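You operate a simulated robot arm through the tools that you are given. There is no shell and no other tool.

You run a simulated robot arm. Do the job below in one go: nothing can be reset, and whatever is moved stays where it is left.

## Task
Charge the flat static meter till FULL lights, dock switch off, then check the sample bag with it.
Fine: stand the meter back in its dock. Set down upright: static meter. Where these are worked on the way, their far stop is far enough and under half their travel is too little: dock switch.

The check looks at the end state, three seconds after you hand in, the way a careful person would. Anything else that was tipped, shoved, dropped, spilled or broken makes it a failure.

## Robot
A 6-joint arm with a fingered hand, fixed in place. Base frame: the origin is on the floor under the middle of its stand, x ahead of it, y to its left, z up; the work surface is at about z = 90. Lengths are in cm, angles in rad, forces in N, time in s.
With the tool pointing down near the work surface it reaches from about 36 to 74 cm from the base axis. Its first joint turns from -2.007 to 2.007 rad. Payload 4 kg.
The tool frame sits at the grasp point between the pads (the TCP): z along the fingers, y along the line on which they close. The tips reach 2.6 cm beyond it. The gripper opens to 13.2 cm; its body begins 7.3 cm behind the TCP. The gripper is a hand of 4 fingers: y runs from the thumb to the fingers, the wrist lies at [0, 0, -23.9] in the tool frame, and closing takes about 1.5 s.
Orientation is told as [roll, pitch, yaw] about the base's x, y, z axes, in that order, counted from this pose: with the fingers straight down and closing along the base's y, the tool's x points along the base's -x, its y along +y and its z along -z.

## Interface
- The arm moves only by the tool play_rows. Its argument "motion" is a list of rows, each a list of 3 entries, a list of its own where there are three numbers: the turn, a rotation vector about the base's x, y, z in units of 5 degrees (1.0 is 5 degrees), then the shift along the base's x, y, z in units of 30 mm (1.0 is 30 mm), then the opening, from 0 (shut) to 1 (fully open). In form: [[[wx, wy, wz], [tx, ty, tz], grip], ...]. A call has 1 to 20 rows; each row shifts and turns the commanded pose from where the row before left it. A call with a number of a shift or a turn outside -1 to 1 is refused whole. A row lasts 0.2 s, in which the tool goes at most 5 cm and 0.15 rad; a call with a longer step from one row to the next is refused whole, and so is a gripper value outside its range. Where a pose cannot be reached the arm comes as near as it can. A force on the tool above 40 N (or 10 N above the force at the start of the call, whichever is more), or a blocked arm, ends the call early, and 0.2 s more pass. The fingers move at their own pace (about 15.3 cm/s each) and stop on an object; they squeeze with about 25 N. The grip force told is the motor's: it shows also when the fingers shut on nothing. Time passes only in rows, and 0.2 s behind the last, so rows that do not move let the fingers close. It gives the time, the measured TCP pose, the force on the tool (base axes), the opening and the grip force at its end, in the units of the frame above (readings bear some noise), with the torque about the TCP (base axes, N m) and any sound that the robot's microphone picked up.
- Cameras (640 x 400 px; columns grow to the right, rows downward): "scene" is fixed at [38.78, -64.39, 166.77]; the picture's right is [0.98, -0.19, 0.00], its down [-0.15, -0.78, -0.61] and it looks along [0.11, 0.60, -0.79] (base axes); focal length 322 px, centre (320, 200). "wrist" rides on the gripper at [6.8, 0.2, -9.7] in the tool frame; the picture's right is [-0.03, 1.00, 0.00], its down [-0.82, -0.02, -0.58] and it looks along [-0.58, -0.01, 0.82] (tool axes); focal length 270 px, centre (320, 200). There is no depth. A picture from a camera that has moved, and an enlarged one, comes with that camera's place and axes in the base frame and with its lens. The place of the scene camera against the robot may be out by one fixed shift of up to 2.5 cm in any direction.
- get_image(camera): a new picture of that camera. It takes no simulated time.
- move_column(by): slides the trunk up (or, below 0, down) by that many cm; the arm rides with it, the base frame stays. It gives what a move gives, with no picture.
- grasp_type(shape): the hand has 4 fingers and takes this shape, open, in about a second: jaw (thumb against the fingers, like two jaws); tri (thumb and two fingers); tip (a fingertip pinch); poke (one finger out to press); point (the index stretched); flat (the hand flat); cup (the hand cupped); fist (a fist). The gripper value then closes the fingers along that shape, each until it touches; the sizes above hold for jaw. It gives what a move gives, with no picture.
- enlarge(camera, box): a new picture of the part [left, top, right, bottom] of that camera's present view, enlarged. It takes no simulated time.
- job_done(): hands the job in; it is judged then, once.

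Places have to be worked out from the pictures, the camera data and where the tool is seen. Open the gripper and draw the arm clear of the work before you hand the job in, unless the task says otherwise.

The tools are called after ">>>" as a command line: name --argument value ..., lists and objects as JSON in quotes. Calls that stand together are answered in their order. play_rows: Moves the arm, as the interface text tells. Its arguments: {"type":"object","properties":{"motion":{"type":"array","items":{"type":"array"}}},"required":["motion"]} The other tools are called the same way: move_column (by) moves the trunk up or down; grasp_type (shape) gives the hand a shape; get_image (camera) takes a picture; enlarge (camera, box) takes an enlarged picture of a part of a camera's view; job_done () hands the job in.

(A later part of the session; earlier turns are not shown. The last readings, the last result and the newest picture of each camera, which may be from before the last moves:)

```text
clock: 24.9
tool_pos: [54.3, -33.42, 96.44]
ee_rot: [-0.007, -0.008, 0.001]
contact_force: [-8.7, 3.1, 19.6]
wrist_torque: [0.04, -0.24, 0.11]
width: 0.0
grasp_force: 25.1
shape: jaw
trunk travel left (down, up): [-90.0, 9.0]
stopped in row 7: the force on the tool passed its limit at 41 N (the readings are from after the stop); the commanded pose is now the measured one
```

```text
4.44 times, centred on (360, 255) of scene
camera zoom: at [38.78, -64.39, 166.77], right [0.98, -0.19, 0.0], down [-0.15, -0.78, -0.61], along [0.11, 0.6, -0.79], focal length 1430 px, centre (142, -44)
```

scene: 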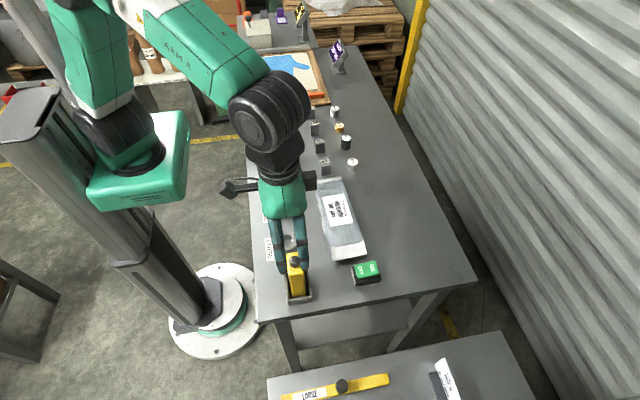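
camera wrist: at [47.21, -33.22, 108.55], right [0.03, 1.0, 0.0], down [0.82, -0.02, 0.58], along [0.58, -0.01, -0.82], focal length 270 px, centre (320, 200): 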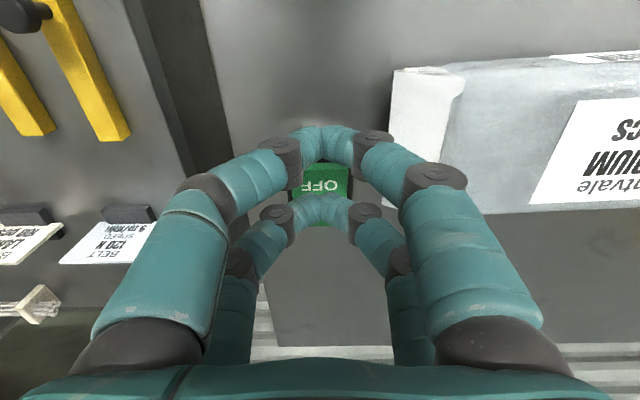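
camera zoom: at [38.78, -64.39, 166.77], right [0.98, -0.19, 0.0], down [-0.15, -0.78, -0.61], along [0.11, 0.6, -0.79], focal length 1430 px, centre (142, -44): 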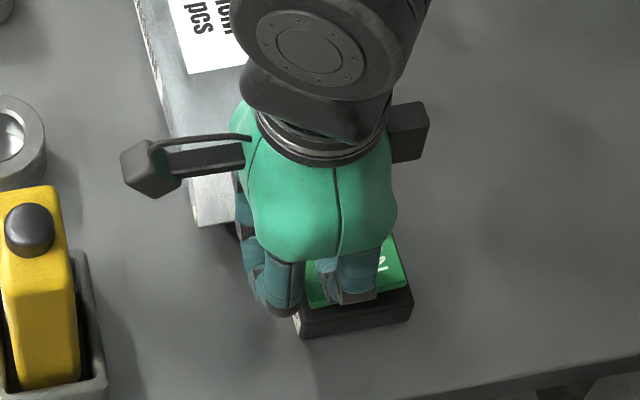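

The press stopped at 41 N, as at the stop before. I lift off and look at the rocker.

>>> play_rows --motion '[[[0, 0, 0], [0, 0, 0.5], 0], [[0, 0, 0], [0, 0, 1], 0], [[0, 0, 0], [0, 0, 1], 0], [[0, 0, 0], [0, 0, 1], 0], [[0, 0, 0], [-1, 0, 1], 0], [[0, 0, 0], [-1, 0, 1], 0], [[0, 0, 0], [-1, 0.2, 1], 0], [[0, 0, 0], [-1, 0.3, 0.7], 0], [[0, 0, 0], [-1, 0.3, 0], 0], [[0, 0, 0], [-1, 0.4, 0], 0], [[0, 0, 0], [-1, 0.4, 0], 1], [[0, 0, 0], [0, 0, 0], 1], [[0, 0, 0], [0, 0, 0], 1], [[0, 0, 0], [0, 0, 0], 1], [[0, 0, 0], [0, 0, 0], 1], [[0, 0, 0], [0, 0, 0], 1], [[0, 0, 0], [0, 0, 0], 1]]'

>>> get_image --camera "wrist"

>>> enlarge --camera "scene" --box '[335, 250, 395, 295]'

>>> enlarge --camera "wrist" --box '[240, 80, 340, 200]'

```text
clock: 28.5
tool_pos: [33.48, -28.59, 117.59]
ee_rot: [-0.004, -0.006, -0.001]
contact_force: [0.1, 0.2, 0.0]
wrist_torque: [0.0, 0.04, 0.0]
width: 13.2
grasp_force: 0.0
shape: jaw
trunk travel left (down, up): [-90.0, 9.0]
```

```text
taken
camera wrist: at [26.59, -28.38, 127.19], right [0.03, 1.0, 0.0], down [0.81, -0.02, 0.58], along [0.58, -0.02, -0.81], focal length 270 px, centre (320, 200)
```

wrist: 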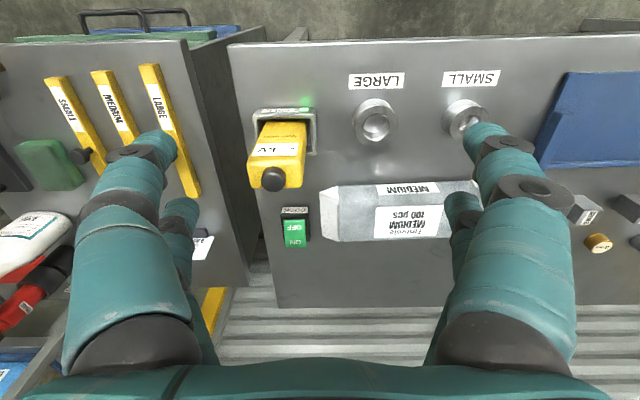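

```text
8.89 times, centred on (365, 272) of scene
camera zoom: at [38.78, -64.39, 166.77], right [0.98, -0.19, 0.0], down [-0.15, -0.78, -0.61], along [0.11, 0.6, -0.79], focal length 2860 px, centre (-80, -444)
```

zoom: 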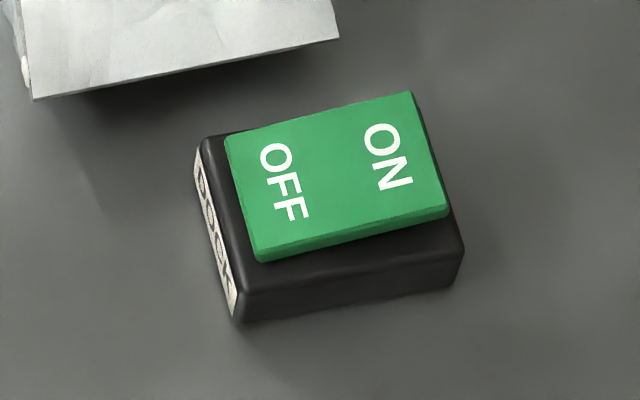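

```text
3.33 times, centred on (290, 140) of wrist
camera zoom: at [26.59, -28.38, 127.19], right [0.03, 1.0, 0.0], down [0.81, -0.02, 0.58], along [0.58, -0.02, -0.81], focal length 901 px, centre (420, 400)
```

zoom: 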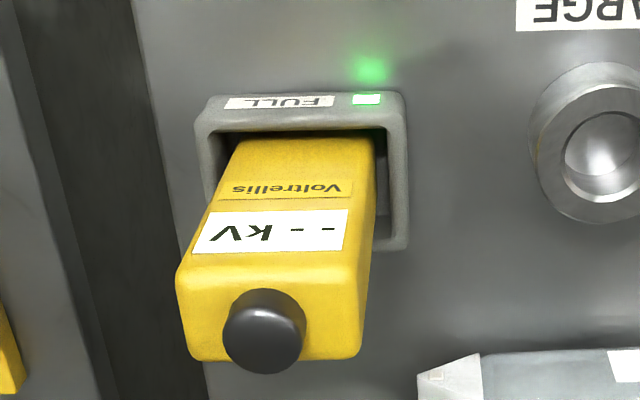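

The rocker is exactly back in its OFF position and FULL stays lit. Next is gripping the meter (body about x 39–42.2, y -36.3 to -30.7, top z≈103, knob to ≈105); I'll check what the "tip" and "tri" shapes look like before choosing a grip.

>>> grasp_type --shape "tri"

>>> get_image --camera "wrist"

>>> play_rows --motion '[[[0, 0, 0], [0, 0, 0], 0], [[0, 0, 0], [0, 0, 0], 0], [[0, 0, 0], [0, 0, 0], 0], [[0, 0, 0], [0, 0, 0], 0], [[0, 0, 0], [0, 0, 0], 0], [[0, 0, 0], [0, 0, 0], 0], [[0, 0, 0], [0, 0, 0], 0]]'

>>> get_image --camera "wrist"

>>> enlarge --camera "scene" --box '[220, 150, 330, 290]'

```text
clock: 29.4
tool_pos: [33.44, -28.52, 117.58]
ee_rot: [-0.003, -0.006, -0.001]
contact_force: [-0.7, 0.4, -0.3]
wrist_torque: [0.01, 0.01, 0.01]
width: 13.2
grasp_force: 0.0
shape: tri
trunk travel left (down, up): [-90.0, 9.0]
```

```text
taken
camera wrist: at [26.59, -28.38, 127.19], right [0.03, 1.0, 0.0], down [0.81, -0.02, 0.58], along [0.58, -0.02, -0.81], focal length 270 px, centre (320, 200)
```

wrist: 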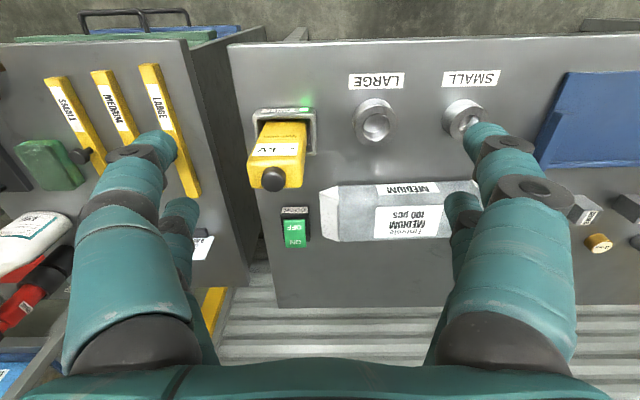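

```text
clock: 31.0
tool_pos: [33.47, -28.62, 117.58]
ee_rot: [-0.004, -0.004, 0.0]
contact_force: [0.2, 0.3, 0.1]
wrist_torque: [0.03, -0.02, -0.04]
width: 0.0
grasp_force: 24.7
shape: tri
trunk travel left (down, up): [-90.0, 9.0]
```

```text
taken
camera wrist: at [26.59, -28.38, 127.19], right [0.03, 1.0, 0.0], down [0.81, -0.02, 0.58], along [0.58, -0.02, -0.81], focal length 270 px, centre (320, 200)
```

wrist: 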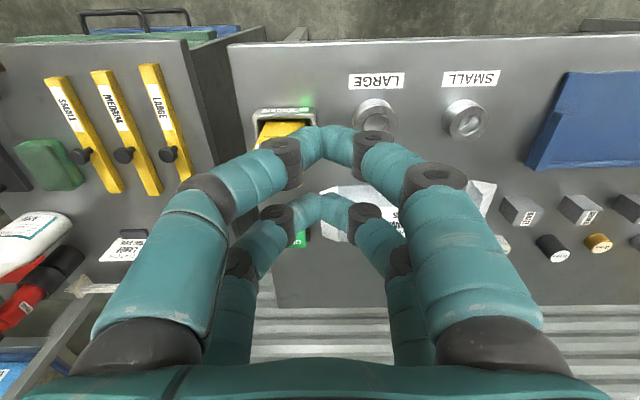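

```text
2.86 times, centred on (275, 220) of scene
camera zoom: at [38.78, -64.39, 166.77], right [0.98, -0.19, 0.0], down [-0.15, -0.78, -0.61], along [0.11, 0.6, -0.79], focal length 919 px, centre (449, 143)
```

zoom: 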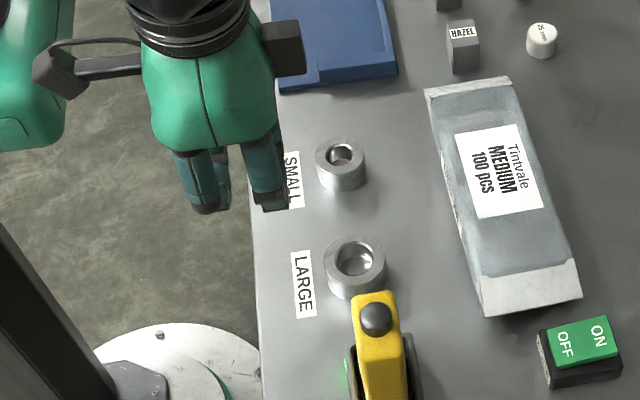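

"tri" matches jaw: pairs sit about ±2.1 cm apart, so gripping the 3 cm-thick body across its broad faces (hand turned 90°) is the firm way. I return to jaw, turn to yaw -90° and centre over the meter at (40.6, -33.5).

>>> grasp_type --shape "jaw"

>>> play_rows --motion '[[[0.04, 0.06, -1], [0.14, -0.1, 0.1], 1], [[0, 0, -1], [0.14, -0.1, 0], 1], [[0, 0, -1], [0.14, -0.1, 0], 1], [[0, 0, -1], [0.14, -0.1, 0], 1], [[0, 0, -1], [0.14, -0.1, 0], 1], [[0, 0, -1], [0.14, -0.1, 0], 1], [[0, 0, -1], [0.14, -0.1, 0], 1], [[0, 0, -1], [0.14, -0.1, 0], 1], [[0, 0, -1], [0.14, -0.1, 0], 1], [[0, 0, -1], [0.14, -0.1, 0], 1], [[0, 0, -1], [0.14, -0.1, 0], 1], [[0, 0, -1], [0.14, -0.1, 0], 1], [[0, 0, -1], [0.14, -0.1, 0], 1], [[0, 0, -1], [0.14, -0.1, 0], 1], [[0, 0, -1], [0.14, -0.1, 0], 1], [[0, 0, -1], [0.14, -0.1, 0], 1], [[0, 0, -1], [0.14, -0.03, 0], 1], [[0, 0, -1], [0, 0, 0], 1], [[0, 0, 0], [0, 0, 0], 1]]'

>>> get_image --camera "wrist"

>>> get_image --camera "scene"

```text
clock: 31.9
tool_pos: [33.31, -28.62, 117.64]
ee_rot: [-0.004, -0.006, -0.001]
contact_force: [0.3, 0.7, 0.4]
wrist_torque: [0.04, -0.01, 0.0]
width: 13.19
grasp_force: 0.0
shape: jaw
trunk travel left (down, up): [-90.0, 9.0]
```

```text
clock: 35.9
tool_pos: [40.57, -33.61, 117.78]
ee_rot: [-0.002, 0.0, -1.573]
contact_force: [-0.4, -0.1, -0.4]
wrist_torque: [0.01, -0.02, 0.01]
width: 13.21
grasp_force: 0.0
shape: jaw
trunk travel left (down, up): [-90.0, 9.0]
```

```text
taken
camera wrist: at [40.84, -26.77, 127.52], right [1.0, -0.03, 0.0], down [-0.02, -0.82, 0.58], along [-0.02, -0.58, -0.82], focal length 270 px, centre (320, 200)
```

wrist: 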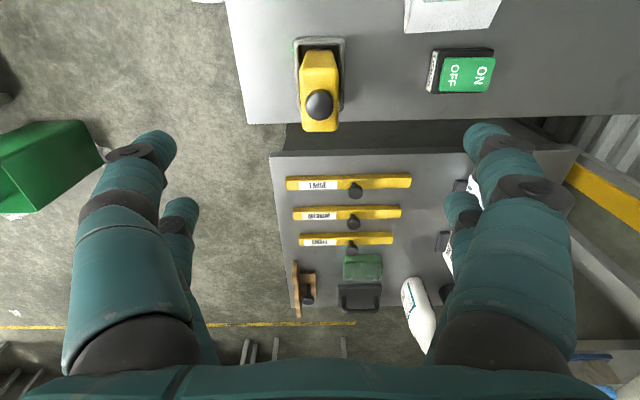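

```text
taken
```

scene: 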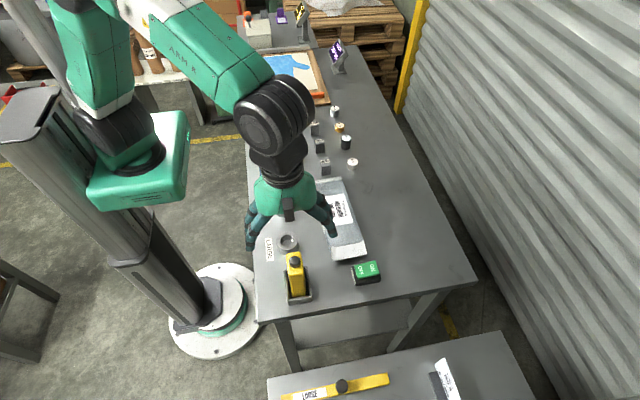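

>>> enlarge --camera "wrist" --box '[275, 20, 365, 140]'

>>> enlarge --camera "wrist" --box '[380, 0, 520, 110]'

```text
3.33 times, centred on (320, 80) of wrist
camera zoom: at [40.84, -26.77, 127.52], right [1.0, -0.03, 0.0], down [-0.02, -0.82, 0.58], along [-0.02, -0.58, -0.82], focal length 901 px, centre (320, 600)
```

zoom: 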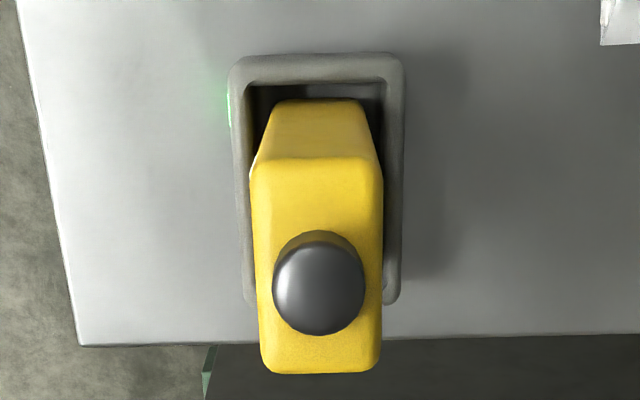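

```text
3.64 times, centred on (450, 55) of wrist
camera zoom: at [40.84, -26.77, 127.52], right [1.0, -0.03, 0.0], down [-0.02, -0.82, 0.58], along [-0.02, -0.58, -0.82], focal length 983 px, centre (-153, 727)
```

zoom: 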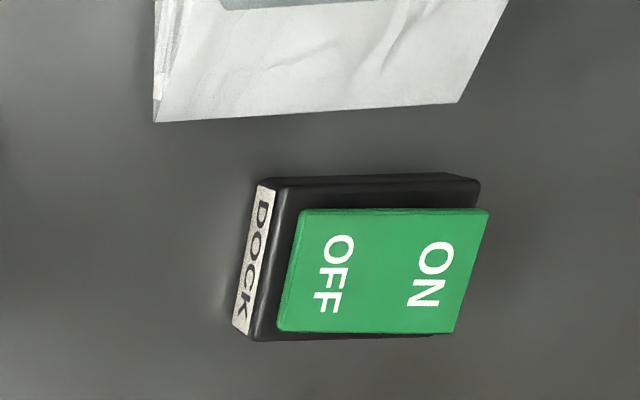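

Meter centre confirmed at about (40.6, -33.45), thickness x 39.0–42.2. I lower with open fingers straddling it to TCP z≈99.4, keeping the palm clear of the knob.

>>> play_rows --motion '[[[0, 0, 0], [0, 0.05, -1], 1], [[0, 0, 0], [0, 0, -1], 1], [[0, 0, 0], [0, 0, -1], 1], [[0, 0, 0], [0, 0, -1], 1], [[0, 0, 0], [0, 0, -1], 1], [[0, 0, 0], [0, 0, -0.6], 1], [[0, 0, 0], [0, 0, -0.3], 1], [[0, 0, 0], [0, 0, -0.2], 1], [[0, 0, 0], [0, 0, 0], 1]]'

>>> get_image --camera "wrist"

>>> enlarge --camera "scene" --box '[240, 200, 350, 310]'

```text
clock: 37.9
tool_pos: [40.65, -33.4, 99.5]
ee_rot: [-0.003, 0.0, -1.57]
contact_force: [0.3, 0.8, -0.5]
wrist_torque: [-0.02, 0.02, 0.01]
width: 13.18
grasp_force: 0.1
shape: jaw
trunk travel left (down, up): [-90.0, 9.0]
```

```text
taken
camera wrist: at [40.88, -26.59, 109.24], right [1.0, -0.03, 0.0], down [-0.02, -0.82, 0.58], along [-0.02, -0.58, -0.82], focal length 270 px, centre (320, 200)
```

wrist: 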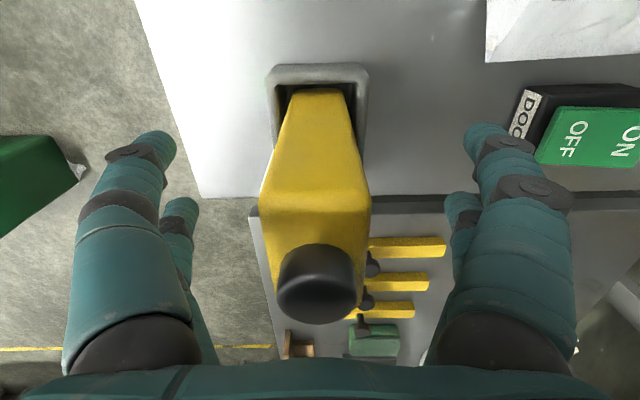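

```text
3.64 times, centred on (295, 255) of scene
camera zoom: at [38.78, -64.39, 166.77], right [0.98, -0.19, 0.0], down [-0.15, -0.78, -0.61], along [0.11, 0.6, -0.79], focal length 1170 px, centre (411, 0)
```

zoom: 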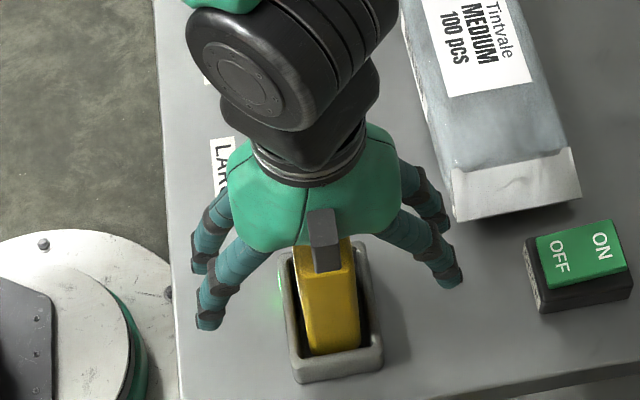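

The meter sits between the fingers with the palm about 2 cm above the knob. Closing now.

>>> play_rows --motion '[[[0, 0, 0], [0, 0, 0], 0], [[0, 0, 0], [0, 0, 0], 0], [[0, 0, 0], [0, 0, 0], 0], [[0, 0, 0], [0, 0, 0], 0], [[0, 0, 0], [0, 0, 0], 0], [[0, 0, 0], [0, 0, 0], 0], [[0, 0, 0], [0, 0, 0], 0], [[0, 0, 0], [0, 0, 0], 0], [[0, 0, 0], [0, 0, 0], 0]]'

>>> get_image --camera "wrist"

>>> enlarge --camera "scene" --box '[240, 200, 350, 310]'

```text
clock: 39.9
tool_pos: [40.66, -33.5, 99.6]
ee_rot: [-0.003, 0.002, -1.57]
contact_force: [0.7, -0.4, 0.4]
wrist_torque: [-0.04, 0.03, 0.01]
width: 2.85
grasp_force: 25.1
shape: jaw
trunk travel left (down, up): [-90.0, 9.0]
```

```text
taken
camera wrist: at [40.89, -26.61, 109.25], right [1.0, -0.03, 0.0], down [-0.02, -0.82, 0.58], along [-0.02, -0.58, -0.82], focal length 270 px, centre (320, 200)
```

wrist: 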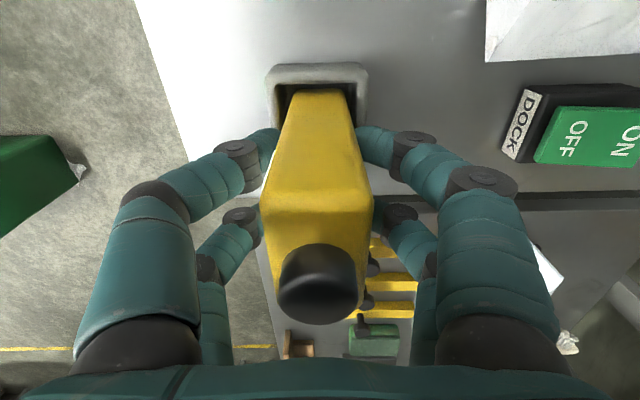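

```text
3.64 times, centred on (295, 255) of scene
camera zoom: at [38.78, -64.39, 166.77], right [0.98, -0.19, 0.0], down [-0.15, -0.78, -0.61], along [0.11, 0.6, -0.79], focal length 1170 px, centre (411, 0)
```

zoom: 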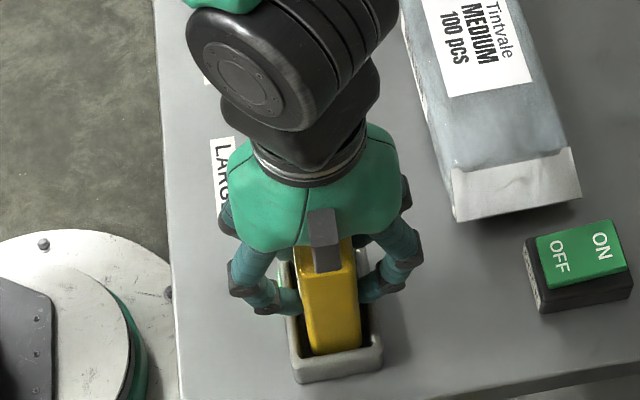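

Gripped at 2.85 cm wide with 25 N. I lift straight up out of the dock, slowly first (dock pose to return to: TCP 40.65, -33.5, 99.5, yaw -90°).

>>> play_rows --motion '[[[0, 0, 0], [0, 0, 0.2], 0], [[0, 0, 0], [0, 0, 0.3], 0], [[0, 0, 0], [0, 0, 0.5], 0], [[0, 0, 0], [0, 0, 0.5], 0], [[0, 0, 0], [0, 0, 0.5], 0], [[0, 0, 0], [0, 0, 0.5], 0], [[0, 0, 0], [0, 0, 0.5], 0], [[0, 0, 0], [0, 0, 0.5], 0], [[0, 0, 0], [0, 0, 0.5], 0], [[0, 0, 0], [0, 0, 0.5], 0], [[0, 0, 0], [0, 0, 0.5], 0], [[0, 0, 0], [0, 0, 0.5], 0], [[0, 0, 0], [0, 0, 0], 0]]'

>>> get_image --camera "wrist"

>>> get_image --camera "scene"

```text
clock: 42.7
tool_pos: [40.51, -33.54, 116.06]
ee_rot: [-0.004, -0.002, -1.572]
contact_force: [1.0, 0.9, -2.3]
wrist_torque: [0.02, 0.0, -0.03]
width: 2.82
grasp_force: 25.2
shape: jaw
trunk travel left (down, up): [-90.0, 9.0]
```

```text
taken
camera wrist: at [40.78, -26.59, 125.73], right [1.0, -0.03, 0.0], down [-0.02, -0.82, 0.58], along [-0.02, -0.58, -0.82], focal length 270 px, centre (320, 200)
```

wrist: 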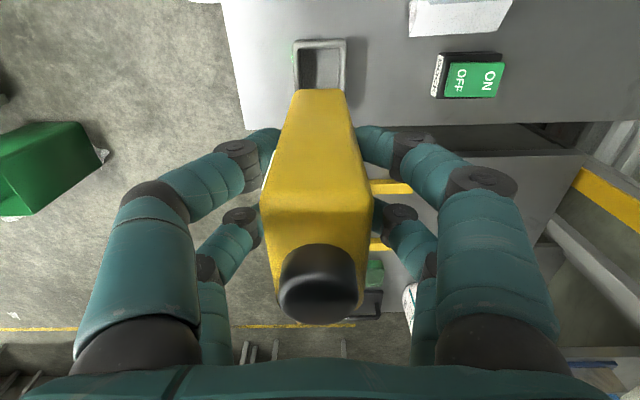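

```text
taken
```

scene: 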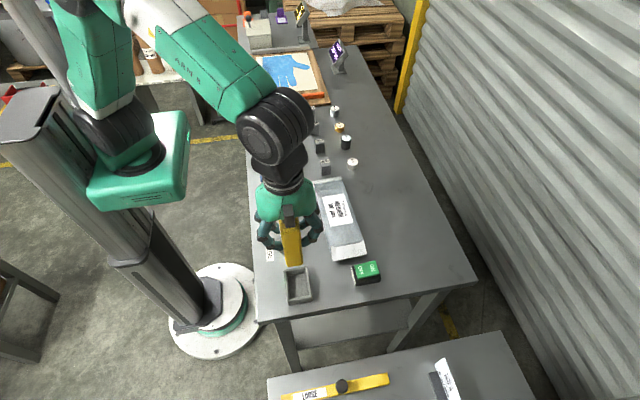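

The meter is out cleanly and hanging straight (bottom roughly 9 cm below the TCP). I turn it so the display faces the scene camera and carry it high towards the bag.

>>> play_rows --motion '[[[0, 0, 1], [0.2, 0.3, 0], 0], [[0, 0, 1], [0.2, 0.3, 0], 0], [[0, 0, 1], [0.2, 0.3, 0], 0], [[0, 0, 1], [0.2, 0.3, 0], 0], [[0, 0, 1], [0.2, 0.3, 0], 0], [[0, 0, 1], [0.2, 0.3, 0], 0], [[0, 0, 1], [0.2, 0.3, 0], 0], [[0, 0, 1], [0.2, 0.3, 0], 0], [[0, 0, 1], [0.2, 0.3, 0], 0], [[0, 0, 1], [0.2, 0.3, 0], 0], [[0, 0, 1], [0.2, 0.3, 0], 0], [[0, 0, 1], [0.2, 0.3, 0], 0], [[0, 0, 1], [0.2, 0.3, 0], 0], [[0, 0, 1], [0.2, 0.3, 0], 0], [[0, 0, 1], [0.2, 0.3, 0], 0], [[0, 0, 1], [0.2, 0.3, 0], 0], [[0, 0, 1], [0.2, 0.3, 0], 0], [[0, 0, 1], [0.2, 0.3, 0], 0], [[0, 0, 0], [0, 0, 0], 0]]'

>>> get_image --camera "wrist"

>>> get_image --camera "scene"

>>> enlarge --camera "scene" --box '[280, 160, 400, 270]'

```text
clock: 46.7
tool_pos: [51.37, -17.2, 116.01]
ee_rot: [-0.004, -0.001, 0.002]
contact_force: [0.3, -0.5, -1.7]
wrist_torque: [-0.03, -0.01, 0.0]
width: 2.8
grasp_force: 24.9
shape: jaw
trunk travel left (down, up): [-90.0, 9.0]
```

```text
taken
camera wrist: at [44.66, -16.99, 125.75], right [0.02, 1.0, 0.0], down [0.82, -0.02, 0.58], along [0.58, -0.01, -0.82], focal length 270 px, centre (320, 200)
```

wrist: 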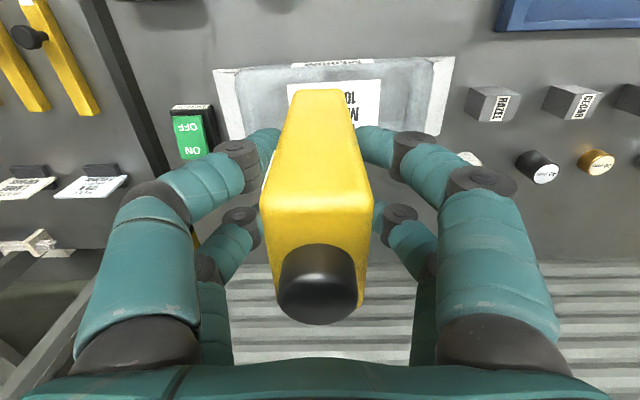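

```text
taken
```

scene: 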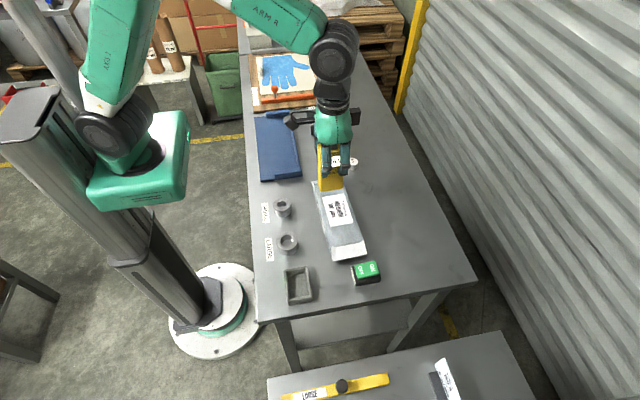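

```text
3.64 times, centred on (340, 215) of scene
camera zoom: at [38.78, -64.39, 166.77], right [0.98, -0.19, 0.0], down [-0.15, -0.78, -0.61], along [0.11, 0.6, -0.79], focal length 1170 px, centre (247, 146)
```

zoom: 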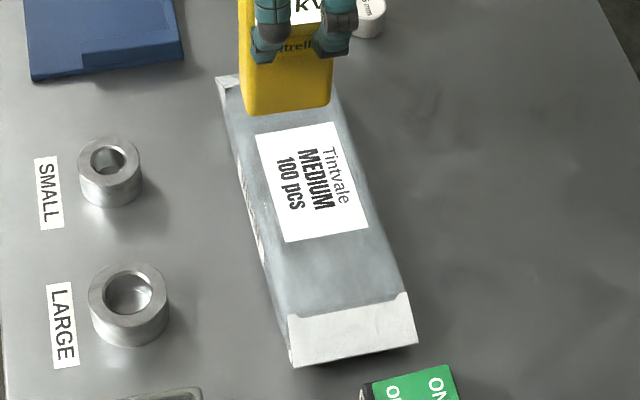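

The display now faces the scene camera. Let me read it before lowering; bag spans about x 50–58.5, y -29.7 to -1.6, top z≈95.6.

>>> enlarge --camera "scene" --box '[305, 135, 365, 200]'

>>> enlarge --camera "wrist" --box '[200, 40, 480, 150]'

```text
6.15 times, centred on (335, 168) of scene
camera zoom: at [38.78, -64.39, 166.77], right [0.98, -0.19, 0.0], down [-0.15, -0.78, -0.61], along [0.11, 0.6, -0.79], focal length 1980 px, centre (228, 400)
```

zoom: 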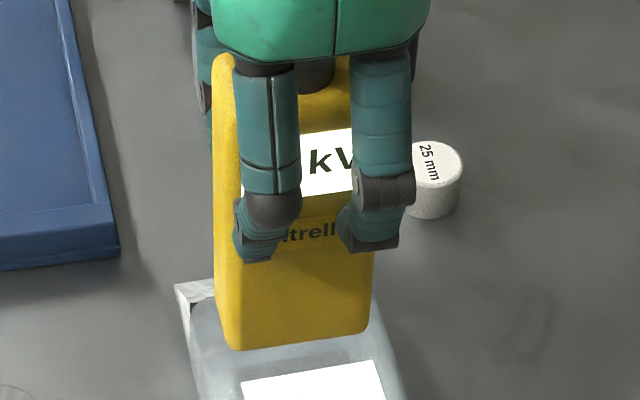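

```text
2.29 times, centred on (340, 95) of wrist
camera zoom: at [44.66, -16.99, 125.75], right [0.02, 1.0, 0.0], down [0.82, -0.02, 0.58], along [0.58, -0.01, -0.82], focal length 618 px, centre (274, 440)
```

zoom: 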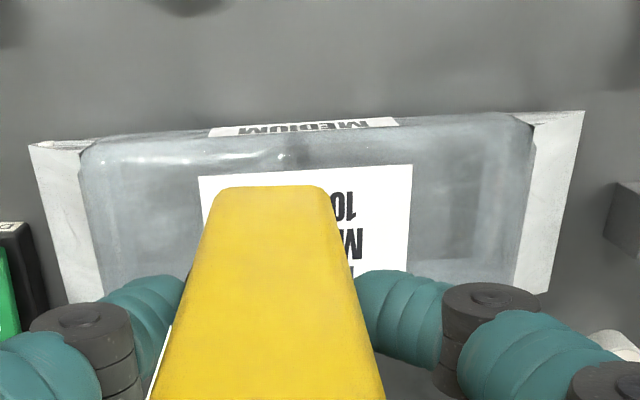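

Only the "kV" part shows between the fingers; the digits hide behind a finger. I centre over the bag, turn by -45° so the scene camera can look past that finger, and lower partway.

>>> play_rows --motion '[[[0, 0, -1], [0.1, 0.06, 0], 0], [[0, 0, -1], [0.1, 0.06, 0], 0], [[0, 0, -1], [0.1, 0.06, 0], 0], [[0, 0, -1], [0.1, 0.06, 0], 0], [[0, 0, -1], [0.1, 0.06, 0], 0], [[0, 0, -1], [0.1, 0.06, 0], 0], [[0, 0, -1], [0.1, 0.06, 0], 0], [[0, 0, -1], [0.1, 0.06, 0], 0], [[0, 0, -1], [0.1, 0.06, 0], 0], [[0, 0, 0], [0, 0, -0.5], 0], [[0, 0, 0], [0, 0, -0.5], 0], [[0, 0, 0], [0, 0, -0.5], 0], [[0, 0, 0], [0, 0, -0.5], 0], [[0, 0, 0], [0, 0, -0.5], 0], [[0, 0, 0], [0, 0, -0.3], 0], [[0, 0, 0], [0, 0, 0], 0], [[0, 0, 0], [0, 0, 0], 0], [[0, 0, 0], [0, 0, 0], 0]]'

>>> enlarge --camera "scene" --box '[305, 135, 375, 215]'

>>> get_image --camera "wrist"

```text
clock: 50.5
tool_pos: [54.08, -15.59, 107.65]
ee_rot: [0.0, -0.001, -0.786]
contact_force: [0.5, -0.1, -1.8]
wrist_torque: [0.0, 0.0, 0.02]
width: 2.77
grasp_force: 25.1
shape: jaw
trunk travel left (down, up): [-90.0, 9.0]
```

```text
5.00 times, centred on (340, 175) of scene
camera zoom: at [38.78, -64.39, 166.77], right [0.98, -0.19, 0.0], down [-0.15, -0.78, -0.61], along [0.11, 0.6, -0.79], focal length 1609 px, centre (220, 325)
```

zoom: 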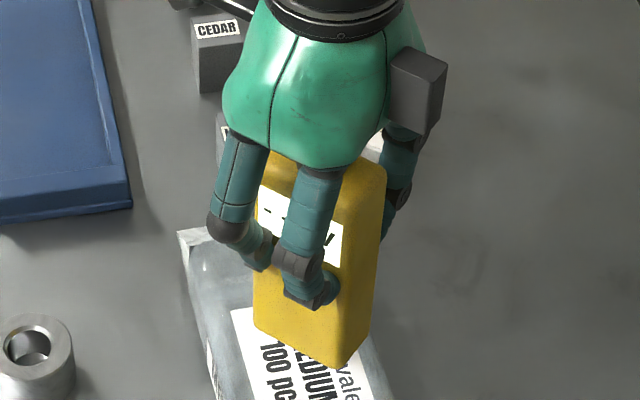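

```text
taken
camera wrist: at [49.46, -10.64, 117.34], right [0.73, 0.69, 0.0], down [0.56, -0.59, 0.58], along [0.4, -0.42, -0.82], focal length 270 px, centre (320, 200)
```

wrist: 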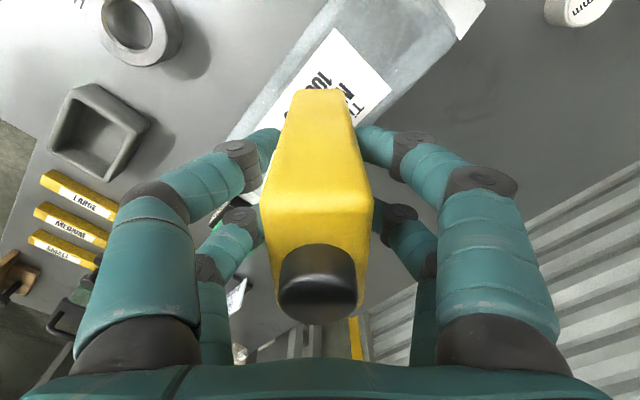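

>>> enlarge --camera "scene" --box '[345, 160, 375, 200]'

>>> enlarge --camera "scene" --box '[335, 165, 365, 190]'

```text
10.00 times, centred on (360, 180) of scene
camera zoom: at [38.78, -64.39, 166.77], right [0.98, -0.19, 0.0], down [-0.15, -0.78, -0.61], along [0.11, 0.6, -0.79], focal length 3218 px, centre (-80, 400)
```

zoom: 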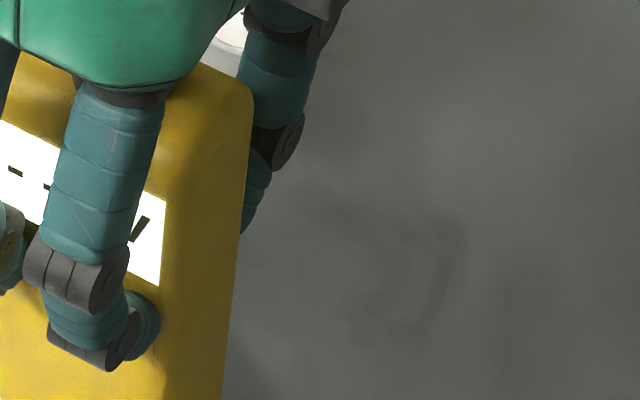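

```text
16.00 times, centred on (350, 178) of scene
camera zoom: at [38.78, -64.39, 166.77], right [0.98, -0.19, 0.0], down [-0.15, -0.78, -0.61], along [0.11, 0.6, -0.79], focal length 5149 px, centre (-160, 560)
```

zoom: 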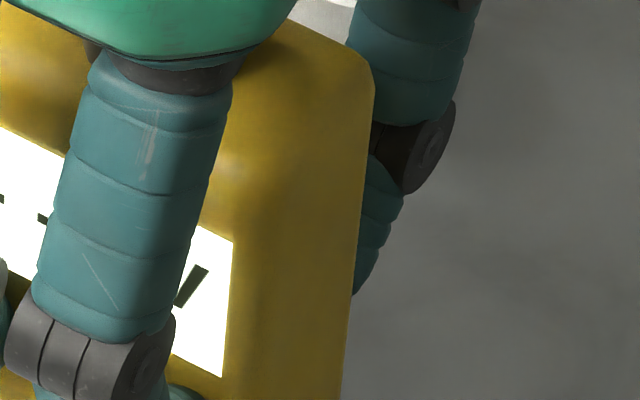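

The dashes "- -" are readable past the finger. I lower 1.2 cm more in small steps and watch force and display.

>>> play_rows --motion '[[[0, 0, 0], [0, 0, -0.2], 0], [[0, 0, 0], [0, 0, -0.2], 0], [[0, 0, 0], [0, 0, 0], 0], [[0, 0, 0], [0, 0, 0], 0], [[0, 0, 0], [0, 0, 0], 0], [[0, 0, 0], [0, 0, 0], 0], [[0, 0, 0], [0, 0, 0], 0], [[0, 0, 0], [0, 0, 0], 0]]'

>>> enlarge --camera "scene" --box '[310, 150, 370, 220]'

```text
clock: 52.3
tool_pos: [54.13, -15.67, 106.54]
ee_rot: [-0.001, 0.0, -0.785]
contact_force: [0.7, -0.6, -1.3]
wrist_torque: [0.03, 0.04, -0.05]
width: 2.82
grasp_force: 24.2
shape: jaw
trunk travel left (down, up): [-90.0, 9.0]
```

```text
5.71 times, centred on (340, 185) of scene
camera zoom: at [38.78, -64.39, 166.77], right [0.98, -0.19, 0.0], down [-0.15, -0.78, -0.61], along [0.11, 0.6, -0.79], focal length 1839 px, centre (206, 286)
```

zoom: 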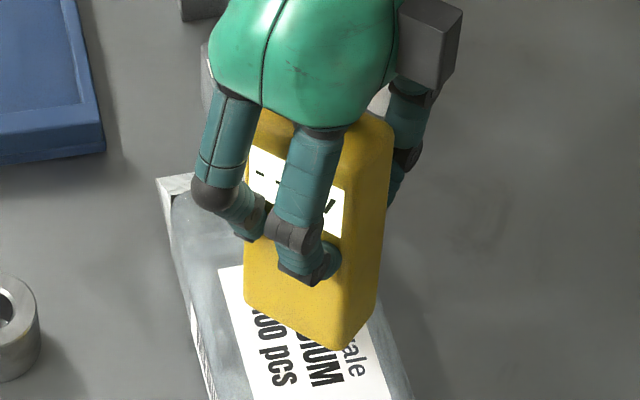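

Still dashes. I keep lowering in 3 mm steps towards the bag surface.

>>> play_rows --motion '[[[0, 0, 0], [0, 0, -0.1], 0], [[0, 0, 0], [0, 0, -0.1], 0], [[0, 0, 0], [0, 0, -0.1], 0], [[0, 0, 0], [0, 0, 0], 0], [[0, 0, 0], [0, 0, 0], 0], [[0, 0, 0], [0, 0, 0], 0], [[0, 0, 0], [0, 0, 0], 0], [[0, 0, 0], [0, 0, 0], 0], [[0, 0, 0], [0, 0, 0], 0]]'

>>> enlarge --camera "scene" --box '[310, 150, 370, 220]'

>>> get_image --camera "wrist"

```text
clock: 54.3
tool_pos: [54.18, -15.65, 105.55]
ee_rot: [-0.001, -0.001, -0.784]
contact_force: [1.1, -0.5, -1.7]
wrist_torque: [-0.01, -0.03, 0.01]
width: 2.8
grasp_force: 24.9
shape: jaw
trunk travel left (down, up): [-90.0, 9.0]
```

```text
5.71 times, centred on (340, 185) of scene
camera zoom: at [38.78, -64.39, 166.77], right [0.98, -0.19, 0.0], down [-0.15, -0.78, -0.61], along [0.11, 0.6, -0.79], focal length 1839 px, centre (206, 286)
```

zoom: 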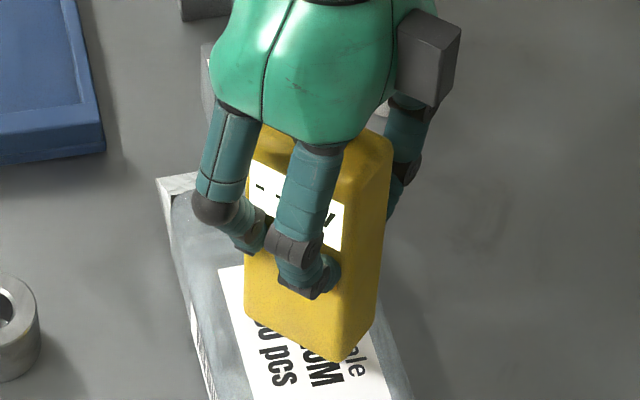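

```text
taken
camera wrist: at [49.5, -10.65, 115.29], right [0.73, 0.69, 0.0], down [0.56, -0.59, 0.58], along [0.4, -0.42, -0.82], focal length 270 px, centre (320, 200)
```

wrist: 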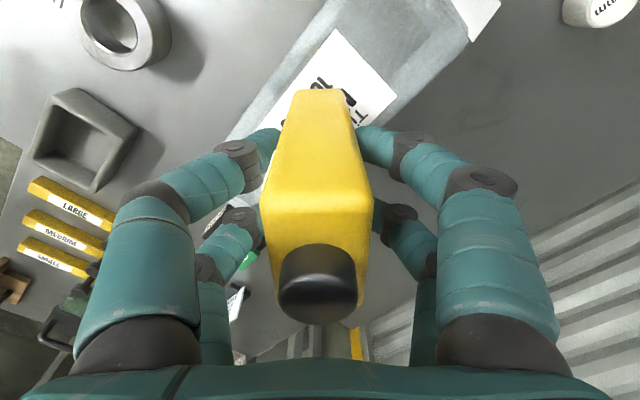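

>>> play_rows --motion '[[[0, 0, 0], [0, 0, -0.1], 0], [[0, 0, 0], [0, 0, -0.07], 0], [[0, 0, 0], [0, 0, -0.05], 0], [[0, 0, 0], [0, 0, 0], 0], [[0, 0, 0], [0, 0, 0], 0], [[0, 0, 0], [0, 0, 0], 0], [[0, 0, 0], [0, 0, 0], 0], [[0, 0, 0], [0, 0, 0], 0]]'

>>> enlarge --camera "scene" --box '[310, 150, 370, 220]'

```text
clock: 56.1
tool_pos: [54.0, -15.71, 105.03]
ee_rot: [-0.002, 0.001, -0.785]
contact_force: [0.5, -0.2, -2.1]
wrist_torque: [-0.04, 0.01, 0.01]
width: 2.82
grasp_force: 24.6
shape: jaw
trunk travel left (down, up): [-90.0, 9.0]
```

```text
5.71 times, centred on (340, 185) of scene
camera zoom: at [38.78, -64.39, 166.77], right [0.98, -0.19, 0.0], down [-0.15, -0.78, -0.61], along [0.11, 0.6, -0.79], focal length 1839 px, centre (206, 286)
```

zoom: 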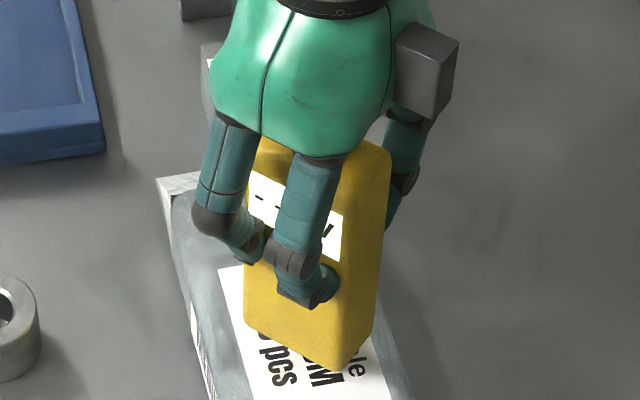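

No reading yet and no contact. I go on in finer steps until a light touch.

>>> play_rows --motion '[[[0, 0, 0], [0, 0, -0.05], 0], [[0, 0, 0], [0, 0, -0.05], 0], [[0, 0, 0], [0, 0, -0.05], 0], [[0, 0, 0], [0, 0, 0], 0], [[0, 0, 0], [0, 0, 0], 0], [[0, 0, 0], [0, 0, 0], 0], [[0, 0, 0], [0, 0, 0], 0], [[0, 0, 0], [0, 0, 0], 0]]'

>>> enlarge --camera "scene" --box '[310, 150, 370, 220]'

```text
clock: 57.9
tool_pos: [54.07, -15.45, 104.52]
ee_rot: [-0.004, 0.001, -0.785]
contact_force: [0.3, 0.3, -1.5]
wrist_torque: [0.01, 0.01, 0.0]
width: 2.84
grasp_force: 24.9
shape: jaw
trunk travel left (down, up): [-90.0, 9.0]
```

```text
5.71 times, centred on (340, 185) of scene
camera zoom: at [38.78, -64.39, 166.77], right [0.98, -0.19, 0.0], down [-0.15, -0.78, -0.61], along [0.11, 0.6, -0.79], focal length 1839 px, centre (206, 286)
```

zoom: 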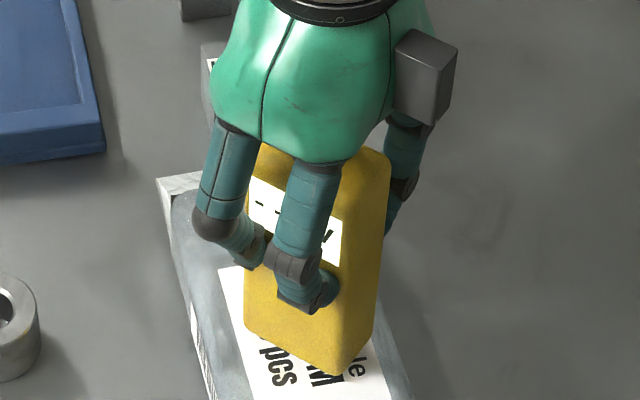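

>>> play_rows --motion '[[[0, 0, 0], [0, 0, -0.05], 0], [[0, 0, 0], [0, 0, -0.05], 0], [[0, 0, 0], [0, 0, -0.05], 0], [[0, 0, 0], [0, 0, 0], 0], [[0, 0, 0], [0, 0, 0], 0], [[0, 0, 0], [0, 0, 0], 0], [[0, 0, 0], [0, 0, 0], 0], [[0, 0, 0], [0, 0, 0], 0]]'

>>> enlarge --camera "scene" --box '[310, 150, 370, 220]'

```text
clock: 59.7
tool_pos: [54.11, -15.6, 104.04]
ee_rot: [-0.002, 0.0, -0.786]
contact_force: [0.3, -0.5, -1.4]
wrist_torque: [-0.01, -0.02, -0.01]
width: 2.84
grasp_force: 25.4
shape: jaw
trunk travel left (down, up): [-90.0, 9.0]
```

```text
5.71 times, centred on (340, 185) of scene
camera zoom: at [38.78, -64.39, 166.77], right [0.98, -0.19, 0.0], down [-0.15, -0.78, -0.61], along [0.11, 0.6, -0.79], focal length 1839 px, centre (206, 286)
```

zoom: 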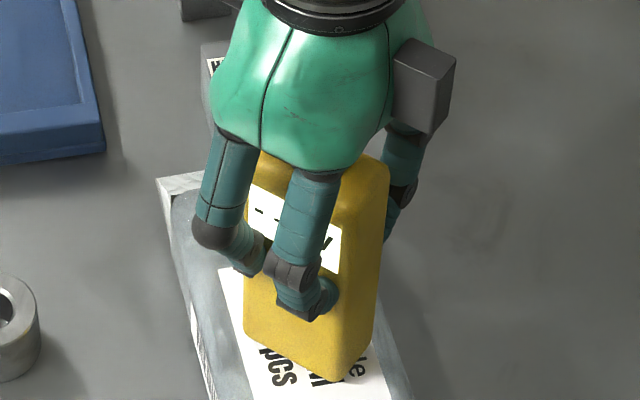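

Still free of contact; continuing the fine descent.

>>> play_rows --motion '[[[0, 0, 0], [0, 0, -0.05], 0], [[0, 0, 0], [0, 0, -0.05], 0], [[0, 0, 0], [0, 0, -0.05], 0], [[0, 0, 0], [0, 0, -0.05], 0], [[0, 0, 0], [0, 0, 0], 0], [[0, 0, 0], [0, 0, 0], 0], [[0, 0, 0], [0, 0, 0], 0], [[0, 0, 0], [0, 0, 0], 0], [[0, 0, 0], [0, 0, 0], 0]]'

>>> enlarge --camera "scene" --box '[310, 150, 370, 220]'

```text
clock: 61.7
tool_pos: [53.92, -15.69, 103.78]
ee_rot: [0.001, -0.008, -0.785]
contact_force: [5.9, -2.4, 38.9]
wrist_torque: [0.05, -0.1, -0.02]
width: 2.94
grasp_force: 25.2
shape: jaw
trunk travel left (down, up): [-90.0, 9.0]
```

```text
5.71 times, centred on (340, 185) of scene
camera zoom: at [38.78, -64.39, 166.77], right [0.98, -0.19, 0.0], down [-0.15, -0.78, -0.61], along [0.11, 0.6, -0.79], focal length 1839 px, centre (206, 286)
```

zoom: 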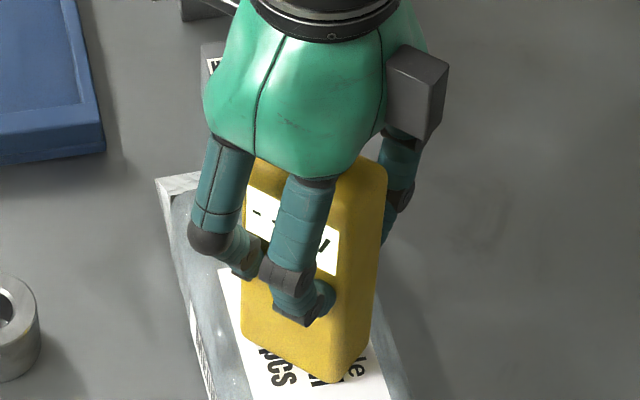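

Contact with the bag came at TCP z≈103.9; the push is higher than I want, so I back off about 7 mm and hold still for a few seconds to see whether a reading develops.

>>> play_rows --motion '[[[0, 0, 0], [0, 0, 0.15], 0], [[0, 0, 0], [0, 0, 0.15], 0], [[0, 0, 0], [0, 0, 0.05], 0], [[0, 0, 0], [0, 0, 0], 0], [[0, 0, 0], [0, 0, 0], 0], [[0, 0, 0], [0, 0, 0], 0], [[0, 0, 0], [0, 0, 0], 0], [[0, 0, 0], [0, 0, 0], 0], [[0, 0, 0], [0, 0, 0], 0], [[0, 0, 0], [0, 0, 0], 0], [[0, 0, 0], [0, 0, 0], 0], [[0, 0, 0], [0, 0, 0], 0], [[0, 0, 0], [0, 0, 0], 0], [[0, 0, 0], [0, 0, 0], 0], [[0, 0, 0], [0, 0, 0], 0], [[0, 0, 0], [0, 0, 0], 0], [[0, 0, 0], [0, 0, 0], 0], [[0, 0, 0], [0, 0, 0], 0], [[0, 0, 0], [0, 0, 0], 0], [[0, 0, 0], [0, 0, 0], 0]]'

>>> enlarge --camera "scene" --box '[310, 150, 370, 220]'

>>> get_image --camera "wrist"

```text
clock: 65.9
tool_pos: [54.1, -15.62, 104.58]
ee_rot: [-0.001, 0.001, -0.785]
contact_force: [-0.2, -0.1, -1.3]
wrist_torque: [0.0, -0.04, 0.01]
width: 2.9
grasp_force: 25.1
shape: jaw
trunk travel left (down, up): [-90.0, 9.0]
```

```text
5.71 times, centred on (340, 185) of scene
camera zoom: at [38.78, -64.39, 166.77], right [0.98, -0.19, 0.0], down [-0.15, -0.78, -0.61], along [0.11, 0.6, -0.79], focal length 1839 px, centre (206, 286)
```

zoom: 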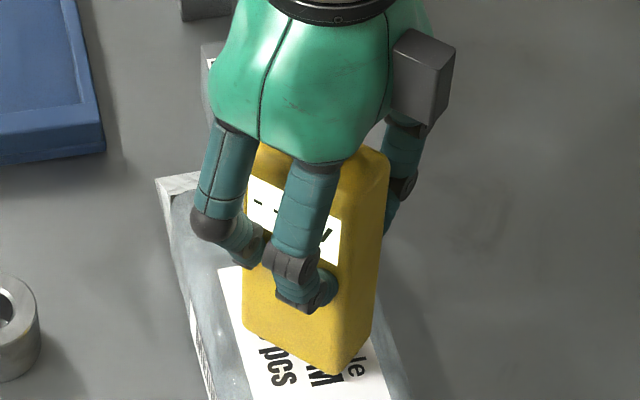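

```text
taken
camera wrist: at [49.43, -10.62, 114.23], right [0.73, 0.69, 0.0], down [0.56, -0.59, 0.58], along [0.4, -0.42, -0.82], focal length 270 px, centre (320, 200)
```

wrist: 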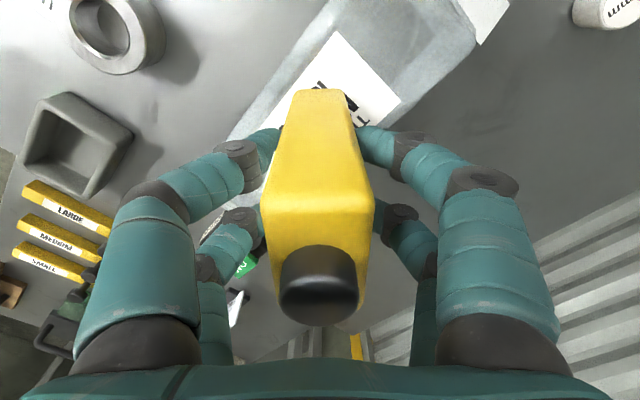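

Still "- -". I'll hold still longer here in case the check needs a longer dwell.

>>> play_rows --motion '[[[0, 0, 0], [0, 0, 0], 0], [[0, 0, 0], [0, 0, 0], 0], [[0, 0, 0], [0, 0, 0], 0], [[0, 0, 0], [0, 0, 0], 0], [[0, 0, 0], [0, 0, 0], 0], [[0, 0, 0], [0, 0, 0], 0], [[0, 0, 0], [0, 0, 0], 0], [[0, 0, 0], [0, 0, 0], 0], [[0, 0, 0], [0, 0, 0], 0], [[0, 0, 0], [0, 0, 0], 0], [[0, 0, 0], [0, 0, 0], 0], [[0, 0, 0], [0, 0, 0], 0], [[0, 0, 0], [0, 0, 0], 0], [[0, 0, 0], [0, 0, 0], 0], [[0, 0, 0], [0, 0, 0], 0], [[0, 0, 0], [0, 0, 0], 0], [[0, 0, 0], [0, 0, 0], 0], [[0, 0, 0], [0, 0, 0], 0], [[0, 0, 0], [0, 0, 0], 0], [[0, 0, 0], [0, 0, 0], 0]]'

>>> enlarge --camera "scene" --box '[325, 165, 365, 200]'

>>> get_image --camera "scene"

```text
clock: 70.1
tool_pos: [53.99, -15.62, 104.58]
ee_rot: [-0.002, 0.001, -0.786]
contact_force: [0.1, 0.3, -1.2]
wrist_torque: [-0.04, 0.0, -0.02]
width: 2.91
grasp_force: 25.2
shape: jaw
trunk travel left (down, up): [-90.0, 9.0]
```

```text
11.43 times, centred on (345, 182) of scene
camera zoom: at [38.78, -64.39, 166.77], right [0.98, -0.19, 0.0], down [-0.15, -0.78, -0.61], along [0.11, 0.6, -0.79], focal length 3678 px, centre (34, 400)
```

zoom: 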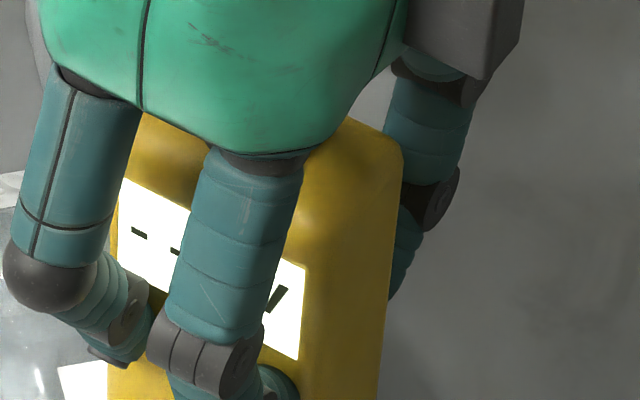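

```text
taken
```

scene: 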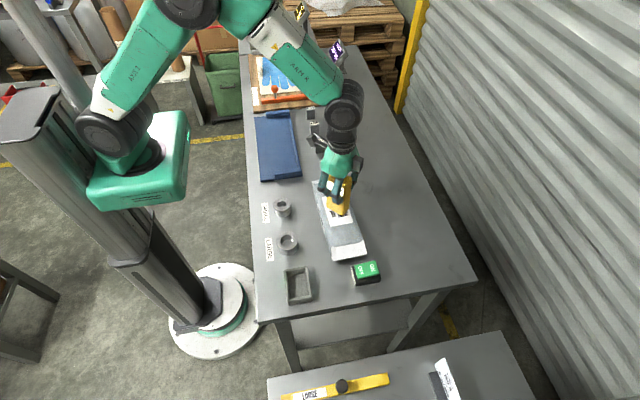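

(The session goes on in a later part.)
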